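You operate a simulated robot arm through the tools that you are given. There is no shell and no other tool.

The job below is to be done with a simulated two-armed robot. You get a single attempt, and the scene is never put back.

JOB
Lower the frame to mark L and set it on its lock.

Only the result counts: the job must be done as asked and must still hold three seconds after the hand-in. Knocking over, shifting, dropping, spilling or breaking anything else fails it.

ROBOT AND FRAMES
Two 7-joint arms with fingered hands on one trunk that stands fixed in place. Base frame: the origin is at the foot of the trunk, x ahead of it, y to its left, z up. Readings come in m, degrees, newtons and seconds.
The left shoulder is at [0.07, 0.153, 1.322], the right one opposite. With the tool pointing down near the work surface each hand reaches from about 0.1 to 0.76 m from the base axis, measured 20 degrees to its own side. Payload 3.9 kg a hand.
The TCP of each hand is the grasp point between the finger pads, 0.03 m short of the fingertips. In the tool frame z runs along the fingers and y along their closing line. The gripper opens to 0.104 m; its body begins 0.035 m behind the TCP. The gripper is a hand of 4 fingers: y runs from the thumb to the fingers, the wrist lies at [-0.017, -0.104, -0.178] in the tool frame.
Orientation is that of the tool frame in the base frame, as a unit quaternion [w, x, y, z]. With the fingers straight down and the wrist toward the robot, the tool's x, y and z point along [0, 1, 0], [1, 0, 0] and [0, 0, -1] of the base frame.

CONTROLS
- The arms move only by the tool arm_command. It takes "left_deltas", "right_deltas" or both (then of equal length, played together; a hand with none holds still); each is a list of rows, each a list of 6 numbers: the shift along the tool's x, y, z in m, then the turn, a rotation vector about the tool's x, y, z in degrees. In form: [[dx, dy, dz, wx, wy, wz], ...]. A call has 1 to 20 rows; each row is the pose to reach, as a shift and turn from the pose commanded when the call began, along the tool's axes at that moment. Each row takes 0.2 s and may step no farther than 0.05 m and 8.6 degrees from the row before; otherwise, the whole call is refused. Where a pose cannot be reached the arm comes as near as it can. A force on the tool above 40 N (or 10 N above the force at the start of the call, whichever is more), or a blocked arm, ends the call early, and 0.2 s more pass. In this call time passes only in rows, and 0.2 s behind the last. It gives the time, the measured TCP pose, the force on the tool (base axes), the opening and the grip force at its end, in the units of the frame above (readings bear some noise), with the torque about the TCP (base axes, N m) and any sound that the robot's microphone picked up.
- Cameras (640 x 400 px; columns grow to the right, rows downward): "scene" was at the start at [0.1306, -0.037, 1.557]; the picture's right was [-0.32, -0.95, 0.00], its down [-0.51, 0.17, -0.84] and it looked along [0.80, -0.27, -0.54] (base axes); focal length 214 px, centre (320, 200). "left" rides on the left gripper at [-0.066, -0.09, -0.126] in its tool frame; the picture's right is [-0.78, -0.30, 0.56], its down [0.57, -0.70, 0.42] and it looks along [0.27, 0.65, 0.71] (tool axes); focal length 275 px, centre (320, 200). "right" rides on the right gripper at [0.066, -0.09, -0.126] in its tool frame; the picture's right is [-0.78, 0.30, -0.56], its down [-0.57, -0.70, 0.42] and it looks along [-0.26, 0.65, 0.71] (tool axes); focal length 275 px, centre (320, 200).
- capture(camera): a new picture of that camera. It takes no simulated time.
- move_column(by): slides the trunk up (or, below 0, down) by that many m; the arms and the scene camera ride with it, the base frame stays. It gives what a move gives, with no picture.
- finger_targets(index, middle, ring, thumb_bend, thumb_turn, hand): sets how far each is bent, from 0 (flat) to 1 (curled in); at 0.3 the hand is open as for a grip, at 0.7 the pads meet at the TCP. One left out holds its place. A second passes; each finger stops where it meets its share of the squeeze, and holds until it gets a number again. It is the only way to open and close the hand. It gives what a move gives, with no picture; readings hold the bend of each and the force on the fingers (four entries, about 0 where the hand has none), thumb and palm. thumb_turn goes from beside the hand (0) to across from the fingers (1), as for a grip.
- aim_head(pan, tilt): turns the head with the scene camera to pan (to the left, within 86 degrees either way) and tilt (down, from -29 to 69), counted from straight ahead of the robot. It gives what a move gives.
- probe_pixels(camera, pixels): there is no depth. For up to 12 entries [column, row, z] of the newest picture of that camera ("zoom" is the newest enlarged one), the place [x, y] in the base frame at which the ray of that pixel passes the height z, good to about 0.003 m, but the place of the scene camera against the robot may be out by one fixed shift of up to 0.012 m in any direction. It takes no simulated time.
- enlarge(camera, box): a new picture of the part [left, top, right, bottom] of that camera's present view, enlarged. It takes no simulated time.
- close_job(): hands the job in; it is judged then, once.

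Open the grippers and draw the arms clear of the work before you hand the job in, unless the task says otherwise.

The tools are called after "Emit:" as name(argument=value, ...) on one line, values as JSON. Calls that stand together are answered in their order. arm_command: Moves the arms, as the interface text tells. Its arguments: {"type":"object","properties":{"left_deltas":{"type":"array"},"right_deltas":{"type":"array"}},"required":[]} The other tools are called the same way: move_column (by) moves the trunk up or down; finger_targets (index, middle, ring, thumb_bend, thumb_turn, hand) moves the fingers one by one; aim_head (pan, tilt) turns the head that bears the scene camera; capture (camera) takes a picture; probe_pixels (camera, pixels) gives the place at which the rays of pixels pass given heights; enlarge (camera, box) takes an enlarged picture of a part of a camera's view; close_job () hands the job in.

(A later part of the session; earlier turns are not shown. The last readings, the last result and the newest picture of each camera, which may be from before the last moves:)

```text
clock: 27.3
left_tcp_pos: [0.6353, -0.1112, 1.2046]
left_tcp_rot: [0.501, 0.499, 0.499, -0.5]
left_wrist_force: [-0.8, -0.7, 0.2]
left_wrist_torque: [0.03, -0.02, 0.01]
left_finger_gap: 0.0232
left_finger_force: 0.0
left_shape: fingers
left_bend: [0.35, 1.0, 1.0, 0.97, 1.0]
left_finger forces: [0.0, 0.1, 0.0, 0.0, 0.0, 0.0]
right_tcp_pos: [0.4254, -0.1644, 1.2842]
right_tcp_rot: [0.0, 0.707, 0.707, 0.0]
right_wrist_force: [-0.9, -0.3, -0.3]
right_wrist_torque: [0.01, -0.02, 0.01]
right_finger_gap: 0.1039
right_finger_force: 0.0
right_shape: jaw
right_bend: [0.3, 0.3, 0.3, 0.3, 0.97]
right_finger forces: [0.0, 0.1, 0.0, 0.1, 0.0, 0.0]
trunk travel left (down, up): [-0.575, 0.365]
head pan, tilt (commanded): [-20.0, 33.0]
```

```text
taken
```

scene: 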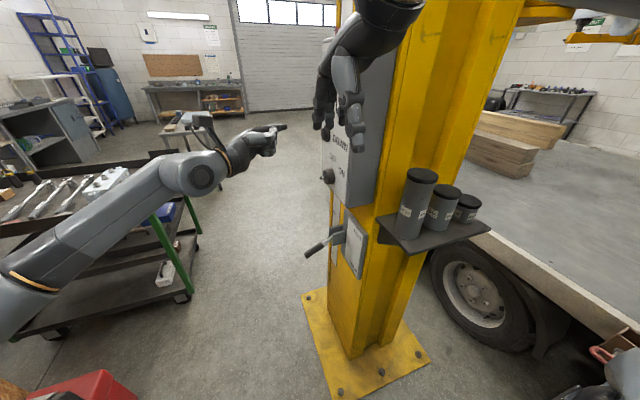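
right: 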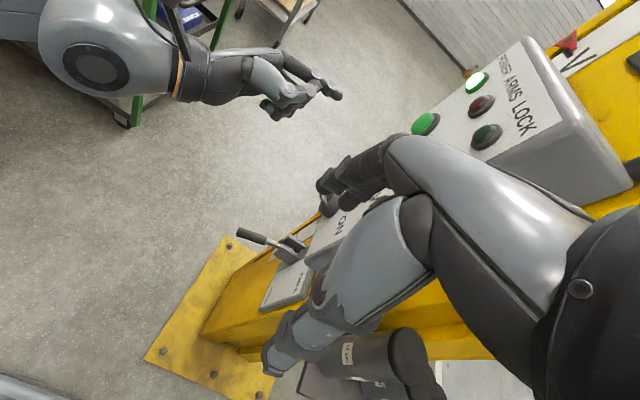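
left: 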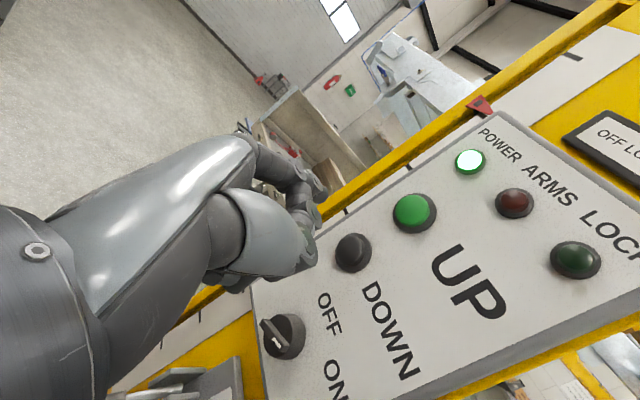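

The cans stand unchanged at (421,176), (448,190), (469,201). I turn the head right to see how the right elbow lies relative to the shelf before planning the lever grasp.

Emit:
aim_head(pan=-55, tilt=40)

Emit:
capture(camera="scene")

```text
clock: 28.3
left_tcp_pos: [0.635, -0.1124, 1.2042]
left_tcp_rot: [0.501, 0.499, 0.499, -0.501]
left_wrist_force: [-0.4, -1.1, 0.2]
left_wrist_torque: [0.02, -0.03, 0.02]
left_finger_gap: 0.0234
left_finger_force: 0.1
left_shape: fingers
left_bend: [0.35, 1.0, 1.0, 0.97, 1.0]
left_finger forces: [0.0, 0.0, 0.0, 0.1, 0.1, 0.0]
right_tcp_pos: [0.4248, -0.1648, 1.2824]
right_tcp_rot: [-0.001, 0.707, 0.707, 0.0]
right_wrist_force: [-0.2, -0.6, 0.5]
right_wrist_torque: [0.0, 0.0, -0.01]
right_finger_gap: 0.1041
right_finger_force: 0.0
right_shape: jaw
right_bend: [0.3, 0.3, 0.3, 0.3, 0.97]
right_finger forces: [0.0, 0.0, 0.0, 0.0, 0.1, 0.0]
trunk travel left (down, up): [-0.575, 0.365]
head pan, tilt (commanded): [-55.0, 40.0]
```

```text
taken
```

scene: 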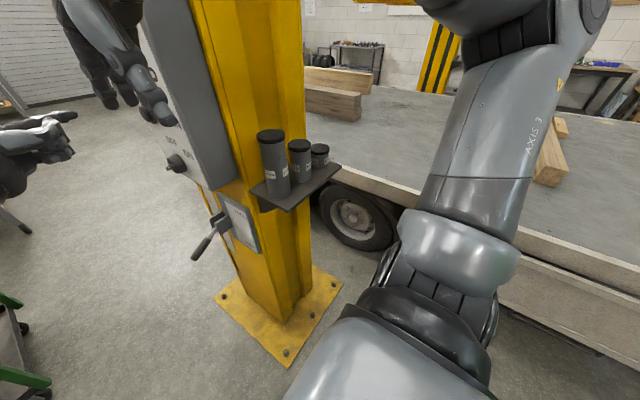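

The right elbow is flared out to the right, so low reaches with a low shoulder would sweep the shelf; with a higher shoulder the right arm stays straight and clear. I raise the trunk 0.2 m and turn the head back.

Emit:
move_column(by=0.2)

Emit:
aim_head(pan=-25, tilt=40)

Emit:
capture(camera="scene")

```text
clock: 30.5
left_tcp_pos: [0.635, -0.1119, 1.4033]
left_tcp_rot: [-0.5, -0.499, -0.5, 0.501]
left_wrist_force: [-0.6, -0.6, 0.1]
left_wrist_torque: [0.03, 0.02, 0.01]
left_finger_gap: 0.0234
left_finger_force: 0.0
left_shape: fingers
left_bend: [0.35, 1.0, 1.0, 0.97, 1.0]
left_finger forces: [0.0, 0.0, 0.0, 0.0, 0.0, 0.0]
right_tcp_pos: [0.4252, -0.1648, 1.4833]
right_tcp_rot: [-0.001, 0.707, 0.707, 0.0]
right_wrist_force: [0.1, 0.0, 0.7]
right_wrist_torque: [0.0, -0.04, 0.0]
right_finger_gap: 0.1038
right_finger_force: 0.1
right_shape: jaw
right_bend: [0.3, 0.3, 0.3, 0.3, 0.97]
right_finger forces: [0.0, 0.1, 0.0, 0.1, 0.1, 0.1]
trunk travel left (down, up): [-0.775, 0.165]
head pan, tilt (commanded): [-55.0, 40.0]
```

```text
clock: 31.4
left_tcp_pos: [0.6363, -0.1121, 1.4034]
left_tcp_rot: [0.501, 0.5, 0.499, -0.5]
left_wrist_force: [0.2, 0.0, 0.1]
left_wrist_torque: [0.0, -0.02, 0.01]
left_finger_gap: 0.0233
left_finger_force: 0.2
left_shape: fingers
left_bend: [0.35, 1.0, 1.0, 0.97, 1.0]
left_finger forces: [0.0, 0.1, 0.1, 0.1, 0.0, 0.0]
right_tcp_pos: [0.425, -0.1653, 1.483]
right_tcp_rot: [0.0, 0.706, 0.708, 0.0]
right_wrist_force: [0.0, -0.2, -0.2]
right_wrist_torque: [-0.04, 0.01, 0.0]
right_finger_gap: 0.1037
right_finger_force: 0.0
right_shape: jaw
right_bend: [0.3, 0.3, 0.3, 0.3, 0.97]
right_finger forces: [0.1, 0.0, 0.0, 0.0, 0.0, 0.1]
trunk travel left (down, up): [-0.775, 0.165]
head pan, tilt (commanded): [-25.0, 40.0]
```

```text
taken
```

scene: 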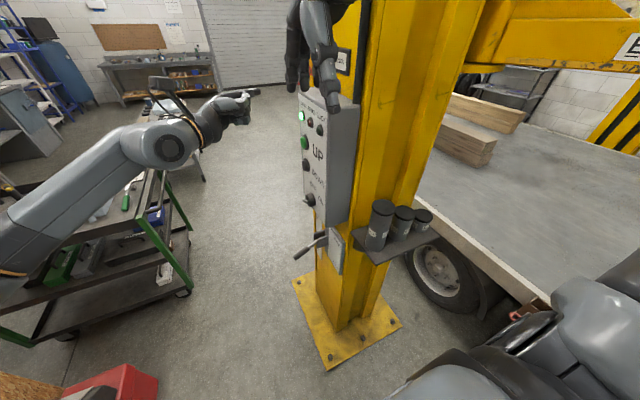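

Now I test whether the left hand can get in front of DOWN with the shoulder at this height.

Emit:
arm_command(left_deltas=[[0.04, 0, 0, 0, 0, 0], [0.08, 0, 0, 0, 0, 0], [0.12, 0, 0, 0, 0, 0], [0.16, 0, 0.01, 0, 0, 0], [0.2, 0, 0.02, 0, 0, 0], [0.223, 0, 0.03, 0, 0, 0]])

Emit:
capture(camera="left")

```text
clock: 32.8
left_tcp_pos: [0.6354, -0.1432, 1.1823]
left_tcp_rot: [0.501, 0.5, 0.499, -0.5]
left_wrist_force: [0.3, -0.1, 0.1]
left_wrist_torque: [0.01, 0.01, 0.0]
left_finger_gap: 0.0232
left_finger_force: 0.0
left_shape: fingers
left_bend: [0.35, 1.0, 1.0, 0.97, 1.0]
left_finger forces: [0.0, 0.1, 0.0, 0.1, 0.0, 0.1]
right_tcp_pos: [0.4254, -0.1665, 1.4852]
right_tcp_rot: [0.0, 0.707, 0.707, 0.0]
right_wrist_force: [-0.3, -0.2, 0.1]
right_wrist_torque: [0.01, 0.01, -0.01]
right_finger_gap: 0.1042
right_finger_force: 0.0
right_shape: jaw
right_bend: [0.3, 0.3, 0.3, 0.3, 0.97]
right_finger forces: [0.1, 0.0, 0.1, 0.1, 0.0, 0.0]
trunk travel left (down, up): [-0.775, 0.165]
head pan, tilt (commanded): [-25.0, 40.0]
```

```text
taken
```

left: 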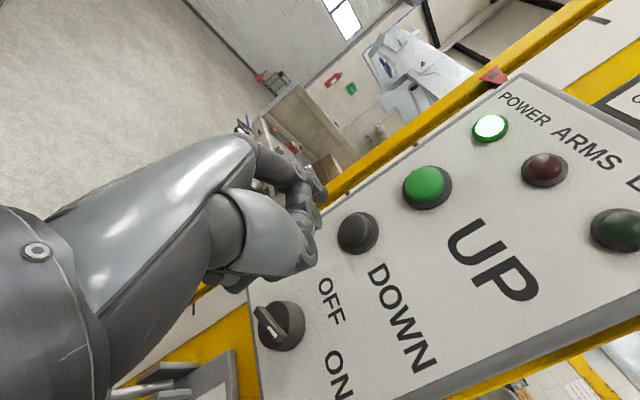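

Reachable. I probe DOWN's cap at (356,231) and check the needed alignment.

Emit:
probe_pixels(camera="left", pixels=[[356, 231, 1.18], [356, 231, 1.21], [425, 184, 1.24], [425, 184, 1.27], [278, 326, 1.0], [278, 326, 1.1]])

Emit:
enlarge(camera="left", box=[260, 130, 480, 290])

```text
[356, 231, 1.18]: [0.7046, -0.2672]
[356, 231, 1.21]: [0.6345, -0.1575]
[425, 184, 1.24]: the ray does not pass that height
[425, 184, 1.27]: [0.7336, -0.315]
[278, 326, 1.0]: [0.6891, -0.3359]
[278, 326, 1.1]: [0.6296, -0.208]
```

```text
2.50 times, centred on (370, 210) of left
```

zoom: 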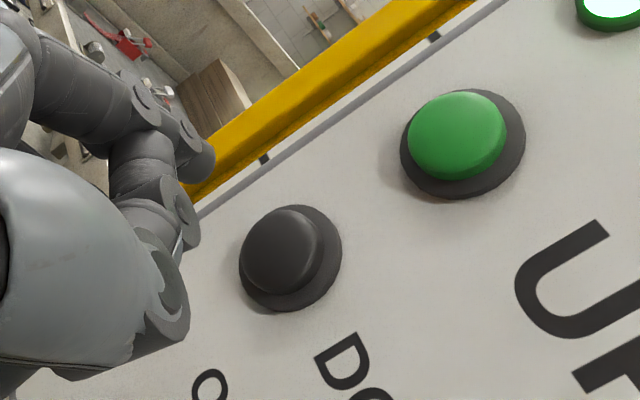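

DOWN's cap is at about (0.686, -0.238, 1.188). Before routing the right hand I probe the can tops and shelf corners for clearance.

Emit:
probe_pixels(camera="scene", pixels=[[382, 205, 1.13], [403, 211, 1.07], [423, 215, 1.03], [371, 264, 0.96], [352, 234, 0.96], [438, 238, 0.96], [374, 208, 1.13], [392, 205, 1.13]])

Emit:
enlarge(camera="scene", box=[330, 190, 450, 280])

```text
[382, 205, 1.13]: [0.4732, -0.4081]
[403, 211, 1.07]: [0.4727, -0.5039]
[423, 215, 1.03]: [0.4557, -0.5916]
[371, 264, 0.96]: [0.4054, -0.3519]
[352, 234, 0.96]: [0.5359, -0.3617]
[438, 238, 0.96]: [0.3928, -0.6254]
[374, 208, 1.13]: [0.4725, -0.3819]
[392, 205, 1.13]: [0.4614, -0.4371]
```

```text
4.44 times, centred on (390, 235) of scene
```

zoom: 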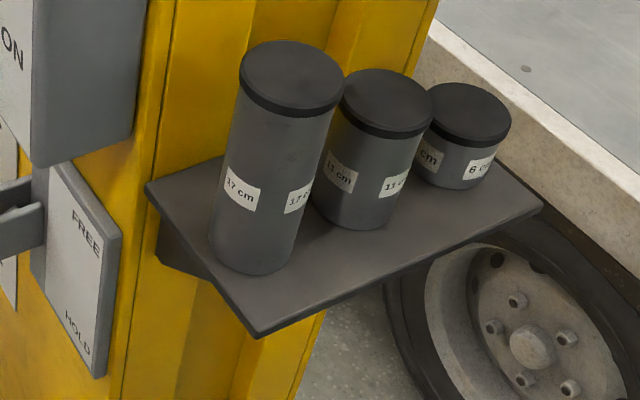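

The tall can stands at (0.473, -0.40) with top at 1.13; shelf x 0.40–0.54, y below -0.345. I move the left hand back to make room, then route the right hand high and forward, in front of the panel.

Emit:
arm_command(left_deltas=[[0, 0, -0.04, 0, 0, 0], [0, 0, -0.08, 0, 0, 0], [0, 0, -0.12, 0, 0, 0], [0, 0, -0.16, 0, 0, 0], [0, 0, -0.19, 0, 0, 0]])

Emit:
arm_command(right_deltas=[[0, 0.035, 0, 0, 0, 0], [0.01, 0.07, 0, 0, 0, 0], [0.02, 0.11, 0, 0, 0, 0], [0.03, 0.15, 0, 0, 0, 0], [0.03, 0.19, 0.01, 0, 0, 0], [0.03, 0.21, 0.04, 0, 0, 0]])

Emit:
capture(camera="scene")

Emit:
capture(camera="right")

```text
clock: 34.0
left_tcp_pos: [0.6357, 0.0494, 1.1826]
left_tcp_rot: [0.501, 0.499, 0.499, -0.501]
left_wrist_force: [-0.1, -0.8, 0.0]
left_wrist_torque: [0.01, 0.03, 0.02]
left_finger_gap: 0.0233
left_finger_force: 0.0
left_shape: fingers
left_bend: [0.35, 1.0, 1.0, 0.97, 1.0]
left_finger forces: [0.1, 0.1, 0.0, 0.0, 0.1, 0.0]
right_tcp_pos: [0.4255, -0.164, 1.483]
right_tcp_rot: [0.0, 0.707, 0.707, 0.0]
right_wrist_force: [0.1, -0.8, -1.0]
right_wrist_torque: [-0.02, 0.02, -0.02]
right_finger_gap: 0.1037
right_finger_force: 0.0
right_shape: jaw
right_bend: [0.3, 0.3, 0.3, 0.3, 0.97]
right_finger forces: [0.0, 0.1, 0.0, 0.0, 0.1, 0.0]
trunk travel left (down, up): [-0.775, 0.165]
head pan, tilt (commanded): [-25.0, 40.0]
```

```text
clock: 35.4
left_tcp_pos: [0.6375, 0.0476, 1.1813]
left_tcp_rot: [0.5, 0.499, 0.5, -0.5]
left_wrist_force: [-0.3, 1.0, 0.2]
left_wrist_torque: [-0.04, -0.01, 0.0]
left_finger_gap: 0.0234
left_finger_force: 0.1
left_shape: fingers
left_bend: [0.35, 1.0, 1.0, 0.97, 1.0]
left_finger forces: [0.0, 0.0, 0.0, 0.0, 0.0, 0.0]
right_tcp_pos: [0.5913, -0.1644, 1.4505]
right_tcp_rot: [-0.001, 0.707, 0.708, 0.001]
right_wrist_force: [0.2, 0.5, -0.1]
right_wrist_torque: [0.0, 0.03, -0.02]
right_finger_gap: 0.104
right_finger_force: 0.1
right_shape: jaw
right_bend: [0.3, 0.3, 0.3, 0.3, 0.97]
right_finger forces: [0.0, 0.0, 0.0, 0.1, 0.1, 0.1]
right hand out of reach, approached as far as the arm can: row 4, 5, 6
trunk travel left (down, up): [-0.775, 0.165]
head pan, tilt (commanded): [-25.0, 40.0]
```

```text
taken
```

scene: 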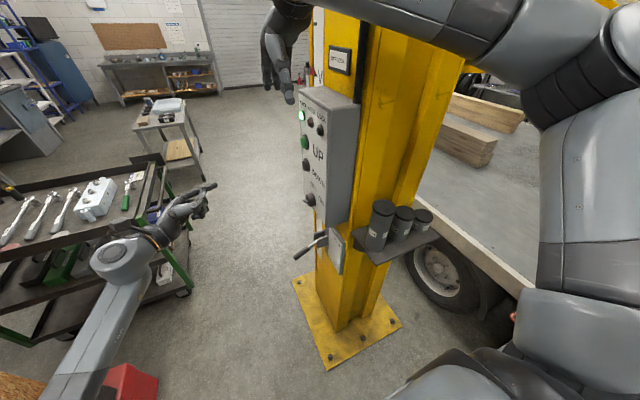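

```text
taken
```

right: 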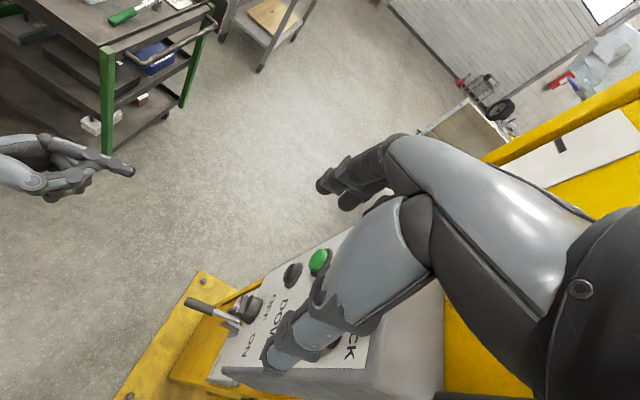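

The right hand hits reach limits here and its forearm would sweep over the cans when low, so I'll use the left hand for the lever. First I park the right hand back and to the right, away from shelf and panel.

Emit:
arm_command(right_deltas=[[-0.006, -0.042, -0.008, 0, 0, 0], [-0.012, -0.084, -0.016, 0, 0, 0], [-0.018, -0.126, -0.024, 0, 0, 0], [-0.024, -0.168, -0.032, 0, 0, 0], [-0.031, -0.21, -0.04, 0, 0, 0], [-0.067, -0.236, -0.043, 0, 0, 0], [-0.103, -0.262, -0.046, 0, 0, 0], [-0.139, -0.288, -0.049, 0, 0, 0], [-0.175, -0.314, -0.052, 0, 0, 0], [-0.211, -0.34, -0.055, 0, 0, 0], [-0.246, -0.365, -0.055, 0, 0, 0]])

Emit:
aim_head(pan=-55, tilt=40)

Emit:
capture(camera="scene")

```text
clock: 37.8
left_tcp_pos: [0.6369, 0.0468, 1.182]
left_tcp_rot: [0.5, 0.5, 0.5, -0.5]
left_wrist_force: [0.0, -0.6, -1.4]
left_wrist_torque: [-0.01, -0.06, -0.02]
left_finger_gap: 0.0234
left_finger_force: 0.0
left_shape: fingers
left_bend: [0.35, 1.0, 1.0, 0.97, 1.0]
left_finger forces: [0.0, 0.0, 0.0, 0.1, 0.0, 0.0]
right_tcp_pos: [0.2244, -0.4144, 1.5025]
right_tcp_rot: [0.0, 0.707, 0.708, 0.0]
right_wrist_force: [0.1, -0.3, 0.0]
right_wrist_torque: [0.03, 0.03, -0.01]
right_finger_gap: 0.104
right_finger_force: 0.1
right_shape: jaw
right_bend: [0.3, 0.3, 0.3, 0.3, 0.97]
right_finger forces: [0.0, 0.0, 0.1, 0.0, 0.1, 0.0]
trunk travel left (down, up): [-0.775, 0.165]
head pan, tilt (commanded): [-25.0, 40.0]
```

```text
clock: 38.8
left_tcp_pos: [0.635, 0.0476, 1.1824]
left_tcp_rot: [-0.5, -0.5, -0.499, 0.501]
left_wrist_force: [0.6, 0.2, 0.5]
left_wrist_torque: [0.01, 0.0, 0.01]
left_finger_gap: 0.0233
left_finger_force: 0.1
left_shape: fingers
left_bend: [0.35, 1.0, 1.0, 0.97, 1.0]
left_finger forces: [0.1, 0.0, 0.0, 0.0, 0.0, 0.0]
right_tcp_pos: [0.2256, -0.412, 1.5041]
right_tcp_rot: [-0.001, 0.707, 0.707, 0.0]
right_wrist_force: [0.3, -0.7, -0.2]
right_wrist_torque: [0.01, 0.0, -0.01]
right_finger_gap: 0.1038
right_finger_force: 0.1
right_shape: jaw
right_bend: [0.3, 0.3, 0.3, 0.3, 0.97]
right_finger forces: [0.0, 0.0, 0.0, 0.0, 0.0, 0.1]
trunk travel left (down, up): [-0.775, 0.165]
head pan, tilt (commanded): [-55.0, 40.0]
```

```text
taken
```

scene: 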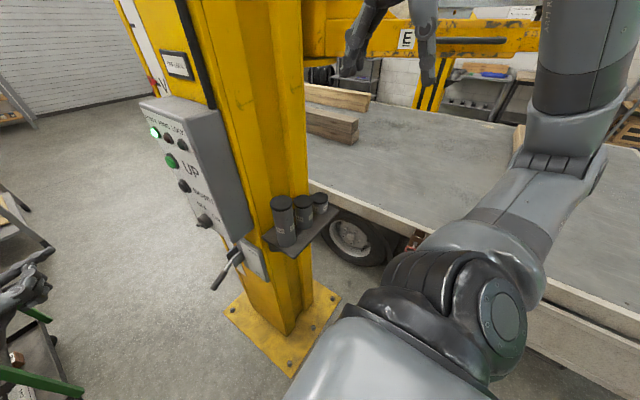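

The right arm is parked clear of the shelf. Before lowering the trunk for the lever, I look at the left side to see where the left elbow is relative to the tool cart.

Emit:
aim_head(pan=15, tilt=50)

Emit:
capture(camera="scene")

Emit:
probe_pixels(camera="scene", pixels=[[320, 200, 0.8], [320, 200, 0.5]])

```text
clock: 40.2
left_tcp_pos: [0.6365, 0.047, 1.1826]
left_tcp_rot: [-0.5, -0.5, -0.499, 0.5]
left_wrist_force: [-0.4, 0.1, -0.2]
left_wrist_torque: [0.01, -0.01, 0.0]
left_finger_gap: 0.0235
left_finger_force: 0.2
left_shape: fingers
left_bend: [0.35, 1.0, 1.0, 0.97, 1.0]
left_finger forces: [0.1, 0.1, 0.0, 0.0, 0.0, 0.1]
right_tcp_pos: [0.2262, -0.4127, 1.5042]
right_tcp_rot: [0.0, 0.707, 0.708, -0.001]
right_wrist_force: [0.5, 0.1, -0.9]
right_wrist_torque: [0.0, -0.04, 0.0]
right_finger_gap: 0.1038
right_finger_force: 0.1
right_shape: jaw
right_bend: [0.3, 0.3, 0.3, 0.3, 0.97]
right_finger forces: [0.1, 0.0, 0.1, 0.0, 0.0, 0.1]
trunk travel left (down, up): [-0.775, 0.165]
head pan, tilt (commanded): [15.0, 50.0]
```

```text
taken
```

scene: 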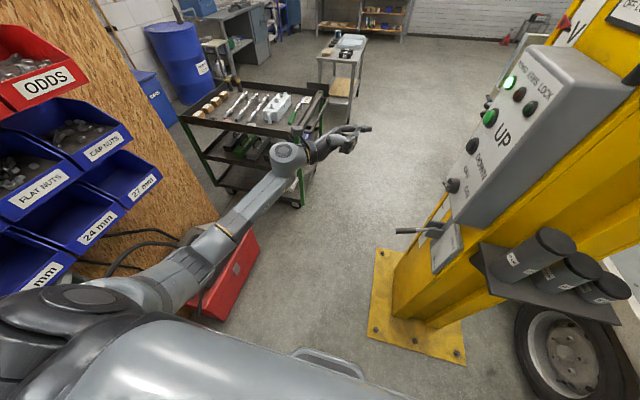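

```text
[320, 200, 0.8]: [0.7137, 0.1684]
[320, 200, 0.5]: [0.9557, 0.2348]
```

The cart is well beyond x≈1.15 and nothing lies under either arm's footprint, so lowering is safe. I lower the trunk 0.48 m to bring the left hand to lever height.

Emit:
move_column(by=-0.48)

Emit:
aim_head(pan=-22, tilt=22)

Emit:
capture(camera="scene")

Emit:
capture(camera="left")

```text
refused: -0.48 is not a number from -0.4 to 0.4
```

```text
clock: 41.2
left_tcp_pos: [0.635, 0.0471, 1.1829]
left_tcp_rot: [0.501, 0.499, 0.5, -0.5]
left_wrist_force: [0.0, -0.6, 0.0]
left_wrist_torque: [-0.03, 0.03, -0.03]
left_finger_gap: 0.0236
left_finger_force: 0.1
left_shape: fingers
left_bend: [0.35, 1.0, 1.0, 0.97, 1.0]
left_finger forces: [0.0, 0.1, 0.0, 0.0, 0.0, 0.1]
right_tcp_pos: [0.2239, -0.4122, 1.5037]
right_tcp_rot: [0.0, 0.707, 0.707, 0.0]
right_wrist_force: [0.2, 0.0, -0.7]
right_wrist_torque: [0.0, -0.01, -0.05]
right_finger_gap: 0.1039
right_finger_force: 0.1
right_shape: jaw
right_bend: [0.3, 0.3, 0.3, 0.3, 0.97]
right_finger forces: [0.0, 0.1, 0.0, 0.0, 0.0, 0.1]
trunk travel left (down, up): [-0.775, 0.165]
head pan, tilt (commanded): [-22.0, 22.0]
```

```text
taken
```

scene: 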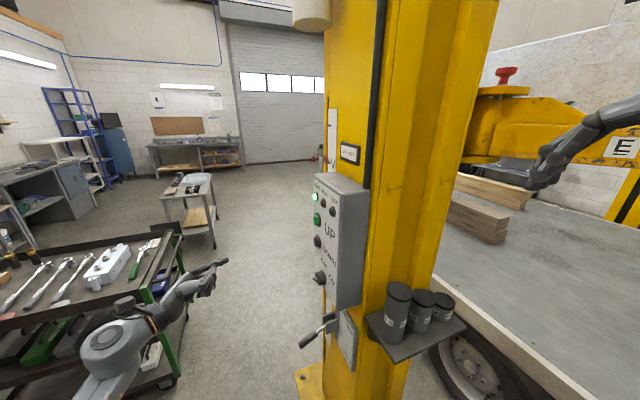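

```text
taken
```

left: 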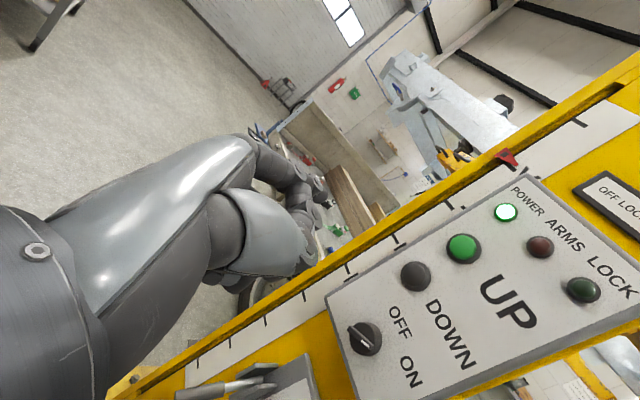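

The trunk takes at most 0.4 m per call, so I lower it 0.4 m first.

Emit:
move_column(by=-0.4)

Emit:
capture(camera="scene")

Emit:
capture(camera="left")

```text
clock: 45.0
left_tcp_pos: [0.6366, 0.0481, 0.7832]
left_tcp_rot: [-0.5, -0.499, -0.5, 0.501]
left_wrist_force: [0.6, -0.3, -0.4]
left_wrist_torque: [0.01, 0.02, -0.03]
left_finger_gap: 0.0233
left_finger_force: 0.1
left_shape: fingers
left_bend: [0.35, 1.0, 1.0, 0.97, 1.0]
left_finger forces: [0.1, 0.1, 0.1, 0.1, 0.0, 0.1]
right_tcp_pos: [0.2239, -0.4126, 1.1049]
right_tcp_rot: [0.001, 0.707, 0.707, 0.0]
right_wrist_force: [1.1, -0.1, -0.1]
right_wrist_torque: [0.01, -0.03, 0.02]
right_finger_gap: 0.104
right_finger_force: 0.1
right_shape: jaw
right_bend: [0.3, 0.3, 0.3, 0.3, 0.97]
right_finger forces: [0.0, 0.1, 0.1, 0.0, 0.0, 0.0]
trunk travel left (down, up): [-0.375, 0.565]
head pan, tilt (commanded): [-22.0, 22.0]
```

```text
taken
```

scene: 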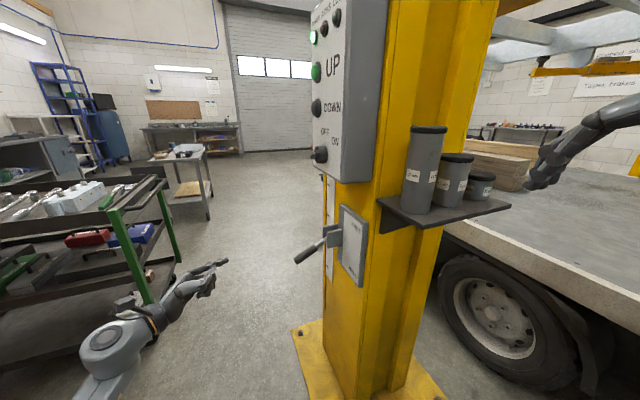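

```text
taken
```

left: 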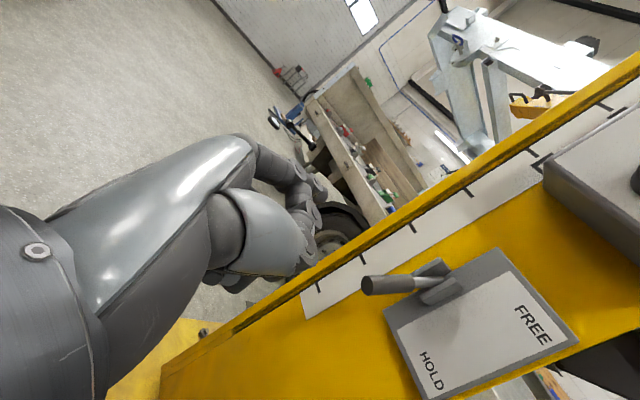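

The lever and the FREE/HOLD plate are now in clear view at (400,285). I enlarge and probe the lever handle.

Emit:
enlarge(camera="left", box=[330, 220, 590, 400])

Emit:
probe_pixels(camera="left", pixels=[[368, 287, 0.7], [368, 287, 0.74], [412, 284, 0.7], [412, 284, 0.78], [430, 378, 0.6], [430, 378, 0.7], [535, 325, 0.7], [535, 325, 0.8], [442, 280, 0.7], [442, 280, 0.8]])

Emit:
enlarge(camera="scene", box=[270, 190, 390, 300])

Emit:
probe_pixels(camera="scene", pixels=[[296, 260, 0.7], [296, 260, 0.8], [323, 244, 0.7], [323, 244, 0.8]])

```text
2.22 times, centred on (460, 310) of left
```

zoom: 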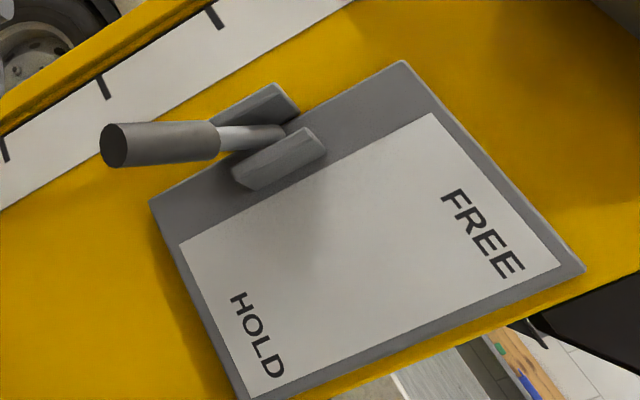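

```text
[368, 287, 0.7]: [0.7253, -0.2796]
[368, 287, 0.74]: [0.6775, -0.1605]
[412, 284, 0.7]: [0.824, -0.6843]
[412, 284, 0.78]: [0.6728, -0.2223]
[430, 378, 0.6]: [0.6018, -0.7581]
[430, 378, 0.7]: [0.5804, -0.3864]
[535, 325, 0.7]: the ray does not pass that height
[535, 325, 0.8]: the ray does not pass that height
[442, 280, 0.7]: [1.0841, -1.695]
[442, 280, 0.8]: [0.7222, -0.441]
```

```text
3.64 times, centred on (330, 245) of scene
```

zoom: 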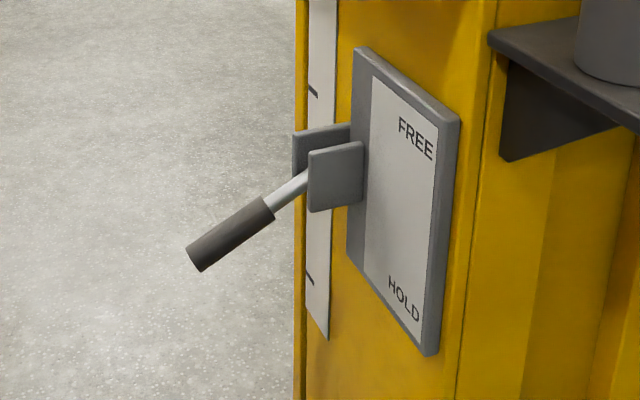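

```text
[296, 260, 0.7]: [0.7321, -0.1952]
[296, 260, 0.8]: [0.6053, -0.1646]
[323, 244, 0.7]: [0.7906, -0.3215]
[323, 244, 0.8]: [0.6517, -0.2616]
```

The lever tip is confirmed at about (0.683, -0.172, 0.737) and FREE is the upper position (z≈0.88 on the plate, HOLD z≈0.715). I lower the trunk 0.12 m more, then bring the left index in below the handle.

Emit:
move_column(by=-0.12)

Emit:
arm_command(left_deltas=[[-0.02, 0, 0.04, 0, 0, 0], [-0.025, 0, 0.08, 0, 0, 0], [-0.025, 0, 0.12, 0, 0, 0], [-0.025, 0, 0.16, 0, 0, 0]])

Emit:
capture(camera="left")

Emit:
capture(camera="scene")

Emit:
enlarge(camera="scene", box=[230, 150, 380, 270])

```text
clock: 46.5
left_tcp_pos: [0.6357, 0.049, 0.6633]
left_tcp_rot: [0.501, 0.5, 0.5, -0.5]
left_wrist_force: [0.1, -0.1, 0.1]
left_wrist_torque: [0.02, 0.0, 0.0]
left_finger_gap: 0.0236
left_finger_force: 0.0
left_shape: fingers
left_bend: [0.35, 1.0, 1.0, 0.97, 1.0]
left_finger forces: [0.1, 0.1, 0.0, 0.0, 0.0, 0.0]
right_tcp_pos: [0.2245, -0.4127, 0.9847]
right_tcp_rot: [0.001, 0.707, 0.707, 0.0]
right_wrist_force: [-0.3, -0.6, -0.3]
right_wrist_torque: [0.03, 0.02, -0.02]
right_finger_gap: 0.1039
right_finger_force: 0.1
right_shape: jaw
right_bend: [0.3, 0.3, 0.3, 0.3, 0.97]
right_finger forces: [0.0, 0.0, 0.0, 0.0, 0.0, 0.0]
trunk travel left (down, up): [-0.255, 0.685]
head pan, tilt (commanded): [-22.0, 22.0]
```

```text
clock: 47.5
left_tcp_pos: [0.6361, -0.115, 0.6923]
left_tcp_rot: [-0.5, -0.499, -0.5, 0.501]
left_wrist_force: [-0.2, -0.3, -0.2]
left_wrist_torque: [0.01, 0.0, -0.03]
left_finger_gap: 0.0239
left_finger_force: 0.1
left_shape: fingers
left_bend: [0.35, 1.0, 1.0, 0.97, 1.0]
left_finger forces: [0.1, 0.1, 0.0, 0.1, 0.1, 0.0]
right_tcp_pos: [0.2255, -0.414, 0.9847]
right_tcp_rot: [-0.001, 0.707, 0.707, 0.001]
right_wrist_force: [-0.2, -0.3, 0.6]
right_wrist_torque: [0.03, 0.03, 0.01]
right_finger_gap: 0.1037
right_finger_force: 0.1
right_shape: jaw
right_bend: [0.3, 0.3, 0.3, 0.3, 0.97]
right_finger forces: [0.0, 0.0, 0.0, 0.0, 0.0, 0.0]
trunk travel left (down, up): [-0.255, 0.685]
head pan, tilt (commanded): [-22.0, 22.0]
```

```text
taken
```

left: 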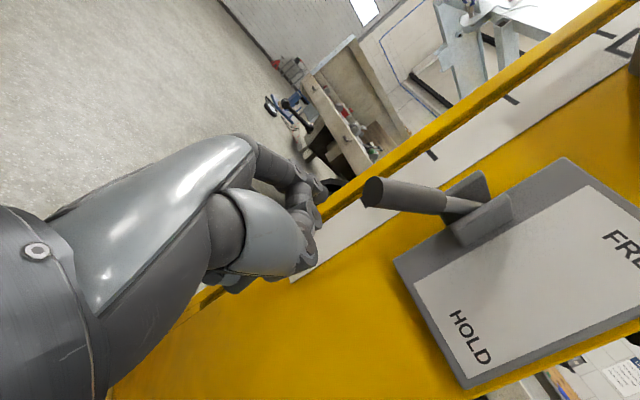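

```text
taken
```

scene: 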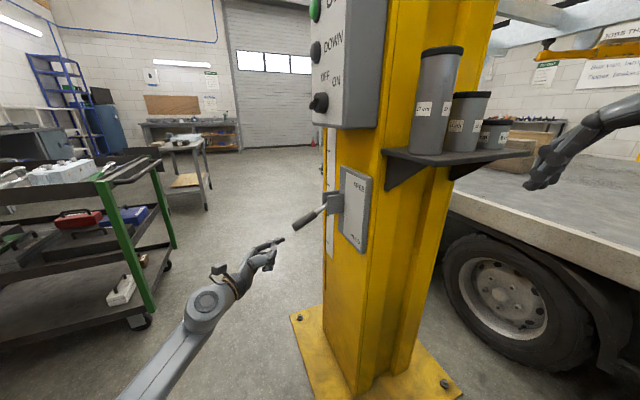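

```text
3.33 times, centred on (305, 210) of scene
```

zoom: 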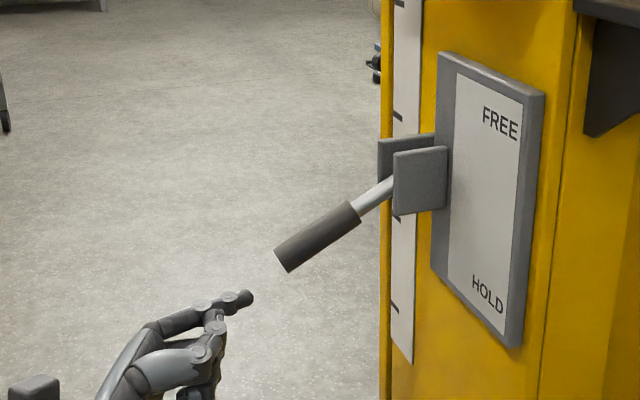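

The tip is just outside and below the lever end. I slide it 7 cm farther under the handle.

Emit:
arm_command(left_deltas=[[0.004, 0, 0.025, 0, 0, 0], [0.004, 0, 0.05, 0, 0, 0], [0.004, 0, 0.07, 0, 0, 0]])

Emit:
capture(camera="left")

Emit:
enlarge(camera="scene", box=[230, 150, 380, 270])

```text
clock: 48.3
left_tcp_pos: [0.6371, -0.1837, 0.6852]
left_tcp_rot: [-0.5, -0.5, -0.5, 0.5]
left_wrist_force: [0.4, 0.7, 0.4]
left_wrist_torque: [0.01, -0.04, -0.01]
left_finger_gap: 0.0232
left_finger_force: 0.1
left_shape: fingers
left_bend: [0.35, 1.0, 1.0, 0.97, 1.0]
left_finger forces: [0.0, 0.1, 0.1, 0.0, 0.2, 0.1]
right_tcp_pos: [0.2246, -0.4138, 0.984]
right_tcp_rot: [0.0, 0.707, 0.707, 0.0]
right_wrist_force: [-0.1, -0.4, 0.9]
right_wrist_torque: [0.02, -0.02, 0.0]
right_finger_gap: 0.1039
right_finger_force: 0.0
right_shape: jaw
right_bend: [0.3, 0.3, 0.3, 0.3, 0.97]
right_finger forces: [0.1, 0.0, 0.0, 0.0, 0.0, 0.0]
trunk travel left (down, up): [-0.255, 0.685]
head pan, tilt (commanded): [-22.0, 22.0]
```

```text
taken
```

left: 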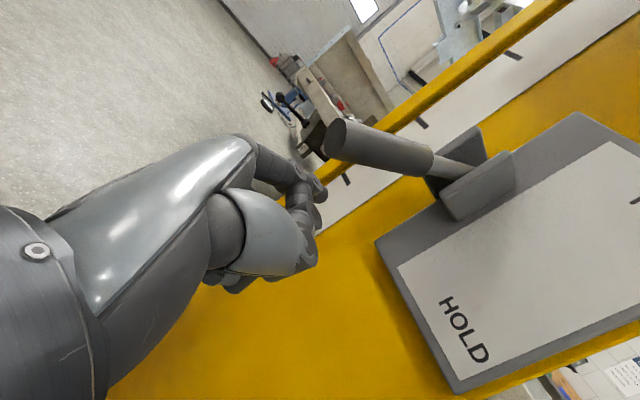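

```text
3.33 times, centred on (305, 210) of scene
```

zoom: 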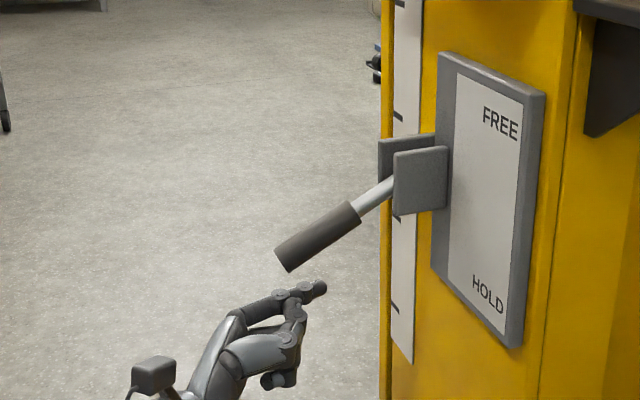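

The index is now under the handle. I lift in small steps, watching the force.

Emit:
arm_command(left_deltas=[[-0.012, 0, 0, 0, 0, 0], [-0.022, 0, 0, 0, 0, 0], [-0.032, 0, 0, 0, 0, 0], [-0.042, 0, 0, 0, 0, 0]])

Emit:
capture(camera="left")

Emit:
enlarge(camera="scene", box=[230, 150, 380, 270])

```text
clock: 49.3
left_tcp_pos: [0.6385, -0.1788, 0.7153]
left_tcp_rot: [0.494, 0.497, 0.506, -0.502]
left_wrist_force: [-11.6, 18.0, -34.0]
left_wrist_torque: [-0.86, 1.28, 1.01]
left_finger_gap: 0.0227
left_finger_force: 20.1
left_shape: fingers
left_bend: [0.37, 1.0, 1.0, 0.97, 1.0]
left_finger forces: [39.5, 0.1, 0.1, 0.0, 0.0, 0.1]
right_tcp_pos: [0.2284, -0.4121, 0.9828]
right_tcp_rot: [-0.002, 0.707, 0.708, -0.001]
right_wrist_force: [-0.3, -0.2, 0.0]
right_wrist_torque: [0.01, 0.02, 0.02]
right_finger_gap: 0.1038
right_finger_force: 0.0
right_shape: jaw
right_bend: [0.3, 0.3, 0.3, 0.3, 0.97]
right_finger forces: [0.1, 0.1, 0.0, 0.1, 0.0, 0.0]
trunk travel left (down, up): [-0.255, 0.685]
head pan, tilt (commanded): [-22.0, 22.0]
```

```text
taken
```

left: 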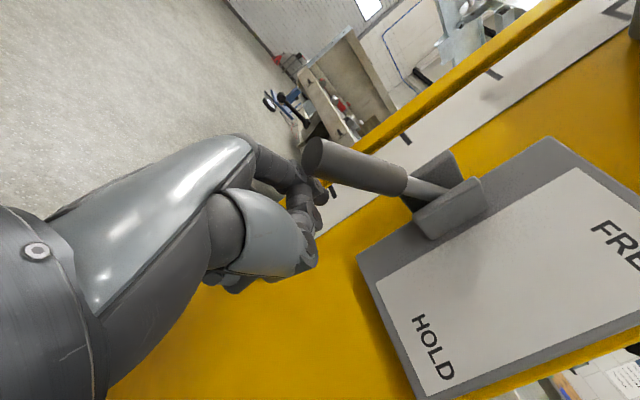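

```text
3.33 times, centred on (305, 210) of scene
```

zoom: 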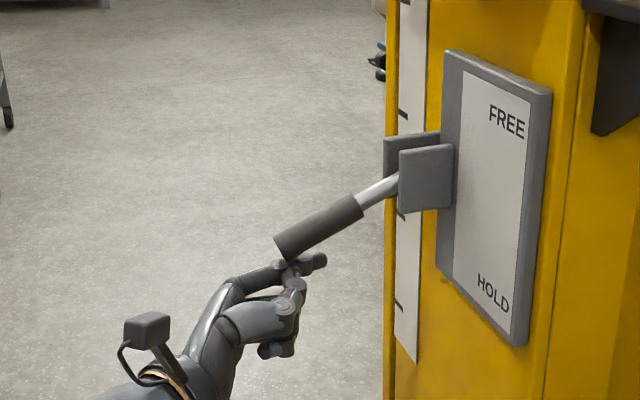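

The force reached about 40 N with the lever tip raised only ~1 cm. I lower the finger again to see whether the lever springs back or stays.

Emit:
arm_command(left_deltas=[[0.015, 0, 0, 0, 0, 0], [0.042, 0, 0, 0, 0, 0]])

Emit:
capture(camera="left")

Emit:
enlarge(camera="scene", box=[230, 150, 380, 270])

```text
clock: 49.9
left_tcp_pos: [0.6382, -0.1814, 0.6895]
left_tcp_rot: [0.502, 0.499, 0.498, -0.501]
left_wrist_force: [-0.6, 1.1, 0.2]
left_wrist_torque: [-0.04, 0.01, 0.01]
left_finger_gap: 0.0233
left_finger_force: 0.1
left_shape: fingers
left_bend: [0.36, 1.0, 1.0, 0.97, 1.0]
left_finger forces: [0.0, 0.1, 0.0, 0.1, 0.1, 0.0]
right_tcp_pos: [0.2269, -0.4107, 0.9851]
right_tcp_rot: [0.001, 0.707, 0.707, 0.0]
right_wrist_force: [0.1, -0.3, 0.0]
right_wrist_torque: [0.0, -0.02, -0.01]
right_finger_gap: 0.104
right_finger_force: 0.0
right_shape: jaw
right_bend: [0.3, 0.3, 0.3, 0.3, 0.97]
right_finger forces: [0.0, 0.0, 0.0, 0.0, 0.0, 0.0]
trunk travel left (down, up): [-0.255, 0.685]
head pan, tilt (commanded): [-22.0, 22.0]
```

```text
taken
```

left: 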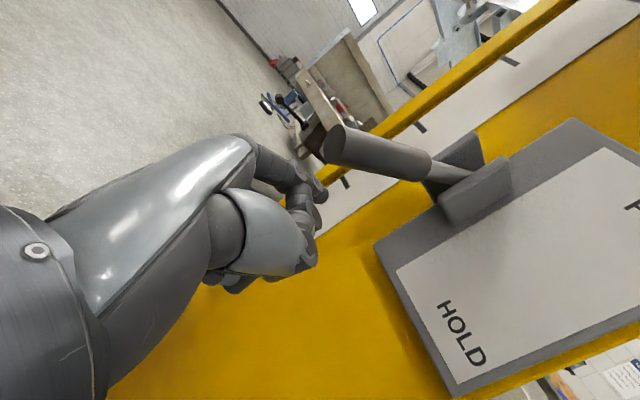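

```text
3.33 times, centred on (305, 210) of scene
```

zoom: 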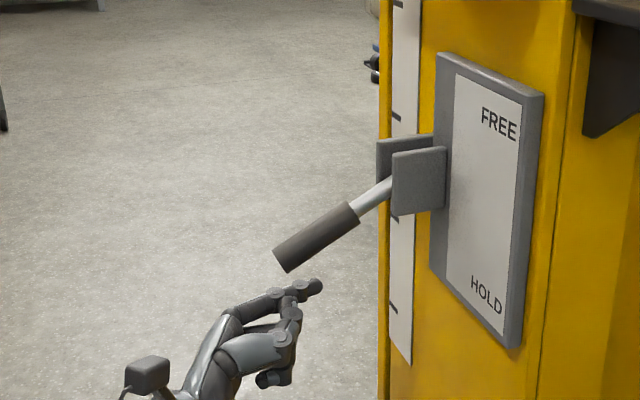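

The lever sprang back to HOLD, so it is spring-loaded or has a stiff detent. I zoom in on it from the left camera for more detail of the mechanism.

Emit:
enlarge(camera="left", box=[310, 100, 530, 240])

Emit:
probe_pixels(camera="left", pixels=[[336, 143, 0.72], [336, 143, 0.74], [336, 143, 0.76], [440, 165, 0.78], [440, 165, 0.8]])

Emit:
aim_head(pan=-22, tilt=-10)

Emit:
capture(camera="scene")

```text
2.86 times, centred on (420, 170) of left
```

zoom: 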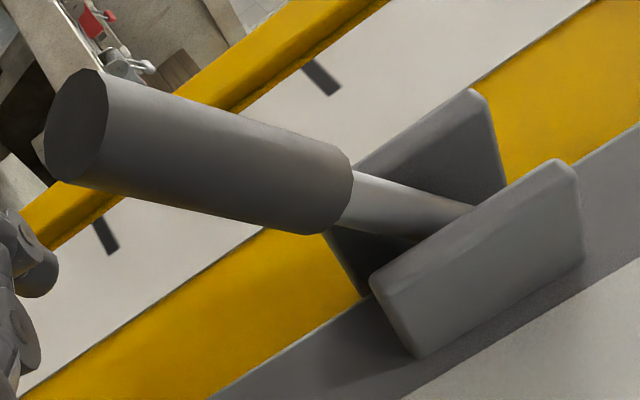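

```text
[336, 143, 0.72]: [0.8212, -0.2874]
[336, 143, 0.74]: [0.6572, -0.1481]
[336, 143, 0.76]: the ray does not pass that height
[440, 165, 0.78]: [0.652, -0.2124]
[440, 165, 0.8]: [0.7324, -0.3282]
```

```text
clock: 50.9
left_tcp_pos: [0.6381, -0.1828, 0.6852]
left_tcp_rot: [-0.5, -0.499, -0.499, 0.501]
left_wrist_force: [0.5, -0.2, 0.2]
left_wrist_torque: [-0.02, -0.01, 0.02]
left_finger_gap: 0.023
left_finger_force: 0.0
left_shape: fingers
left_bend: [0.36, 1.0, 1.0, 0.97, 1.0]
left_finger forces: [0.1, 0.1, 0.1, 0.1, 0.0, 0.0]
right_tcp_pos: [0.2251, -0.4138, 0.9839]
right_tcp_rot: [0.0, 0.706, 0.708, 0.0]
right_wrist_force: [-0.2, -0.2, -0.2]
right_wrist_torque: [0.05, -0.03, -0.01]
right_finger_gap: 0.1041
right_finger_force: 0.0
right_shape: jaw
right_bend: [0.3, 0.3, 0.3, 0.3, 0.97]
right_finger forces: [0.1, 0.0, 0.1, 0.0, 0.0, 0.0]
trunk travel left (down, up): [-0.255, 0.685]
head pan, tilt (commanded): [-22.0, -10.0]
```

```text
taken
```

scene: 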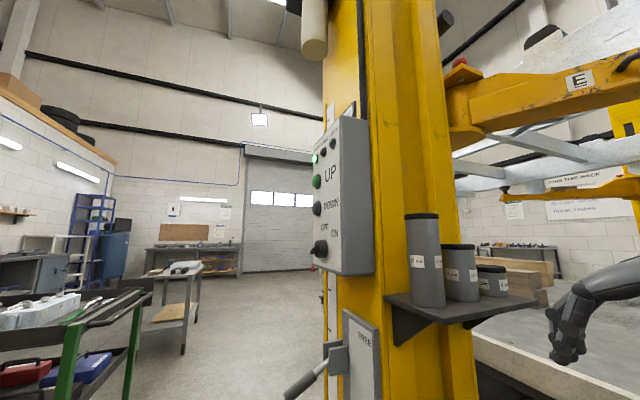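

The wall signs at (590,200) may carry instructions; I enlarge them and the screen.

Emit:
enlarge(camera="scene", box=[490, 150, 640, 240])

Emit:
enlarge(camera="scene", box=[300, 90, 380, 170])

Emit:
enlarge(camera="scene", box=[150, 170, 260, 260])

Emit:
enlarge(camera="scene", box=[430, 30, 640, 200])

```text
4.27 times, centred on (565, 195) of scene
```

zoom: 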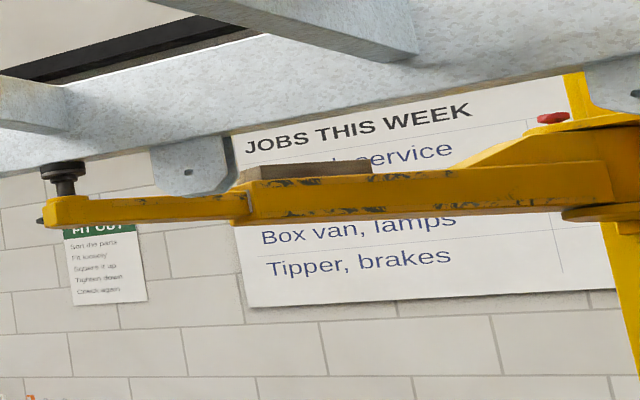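

```text
5.00 times, centred on (340, 130) of scene
```

zoom: 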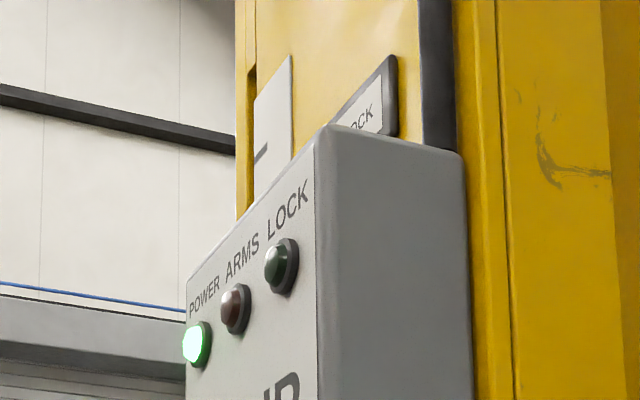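

```text
4.44 times, centred on (205, 215) of scene
```

zoom: 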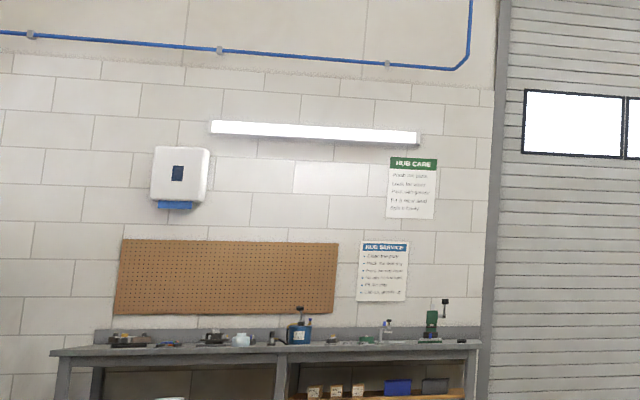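

```text
2.35 times, centred on (535, 115) of scene
```

zoom: 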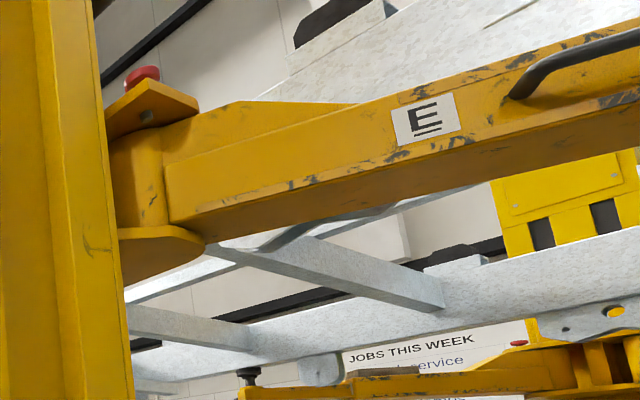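

The signs hold nothing relevant and the lift still shows OFF LOCK. In the failed lift the lever's end edge jammed against the finger's middle joint, so I move the finger 1.5 cm deeper so that joint sits under the handle, then lift again.

Emit:
aim_head(pan=-22, tilt=22)

Emit:
arm_command(left_deltas=[[0, 0, 0.008, 0, 0, 0], [0, 0, 0.016, 0, 0, 0], [-0.015, 0, 0.016, 0, 0, 0], [-0.025, 0, 0.016, 0, 0, 0], [-0.032, 0, 0.016, 0, 0, 0]])

Emit:
enlarge(camera="scene", box=[230, 150, 380, 270])

Emit:
capture(camera="left")

```text
clock: 51.9
left_tcp_pos: [0.6373, -0.1832, 0.6845]
left_tcp_rot: [-0.5, -0.5, -0.5, 0.5]
left_wrist_force: [-0.1, -0.1, 0.0]
left_wrist_torque: [0.0, -0.01, -0.01]
left_finger_gap: 0.023
left_finger_force: 0.1
left_shape: fingers
left_bend: [0.36, 1.0, 1.0, 0.97, 1.0]
left_finger forces: [0.0, 0.0, 0.0, 0.1, 0.0, 0.0]
right_tcp_pos: [0.2258, -0.4123, 0.9846]
right_tcp_rot: [0.001, 0.707, 0.707, 0.0]
right_wrist_force: [0.3, 0.7, 0.4]
right_wrist_torque: [-0.01, 0.0, -0.01]
right_finger_gap: 0.1038
right_finger_force: 0.2
right_shape: jaw
right_bend: [0.3, 0.3, 0.3, 0.3, 0.97]
right_finger forces: [0.0, 0.0, 0.1, 0.1, 0.0, 0.0]
trunk travel left (down, up): [-0.255, 0.685]
head pan, tilt (commanded): [-22.0, 22.0]
```

```text
clock: 53.1
left_tcp_pos: [0.6368, -0.1978, 0.7144]
left_tcp_rot: [-0.499, -0.5, -0.501, 0.501]
left_wrist_force: [-3.9, 1.0, -6.4]
left_wrist_torque: [-0.21, 0.18, 0.14]
left_finger_gap: 0.0231
left_finger_force: 5.2
left_shape: fingers
left_bend: [0.36, 1.0, 1.0, 0.97, 1.0]
left_finger forces: [10.1, 0.0, 0.1, 0.0, 0.0, 0.0]
right_tcp_pos: [0.2252, -0.4119, 0.9834]
right_tcp_rot: [0.0, 0.707, 0.707, 0.0]
right_wrist_force: [-0.4, 0.8, 0.4]
right_wrist_torque: [0.02, 0.0, 0.02]
right_finger_gap: 0.1039
right_finger_force: 0.1
right_shape: jaw
right_bend: [0.3, 0.3, 0.3, 0.3, 0.97]
right_finger forces: [0.0, 0.0, 0.0, 0.0, 0.0, 0.1]
trunk travel left (down, up): [-0.255, 0.685]
head pan, tilt (commanded): [-22.0, 22.0]
```

```text
3.33 times, centred on (305, 210) of scene
```

zoom: 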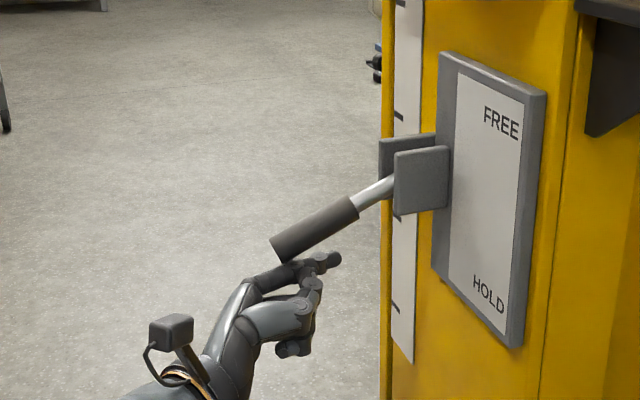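

```text
taken
```

left: 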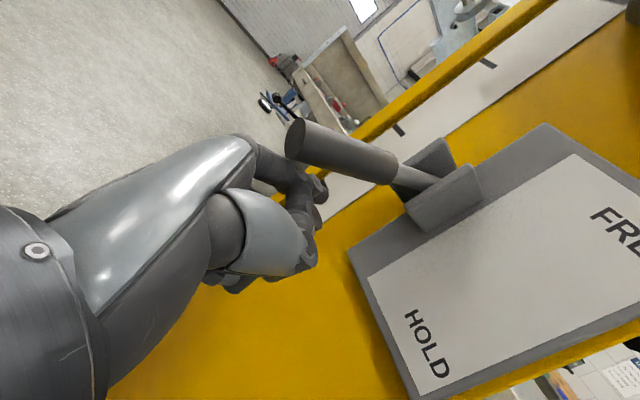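

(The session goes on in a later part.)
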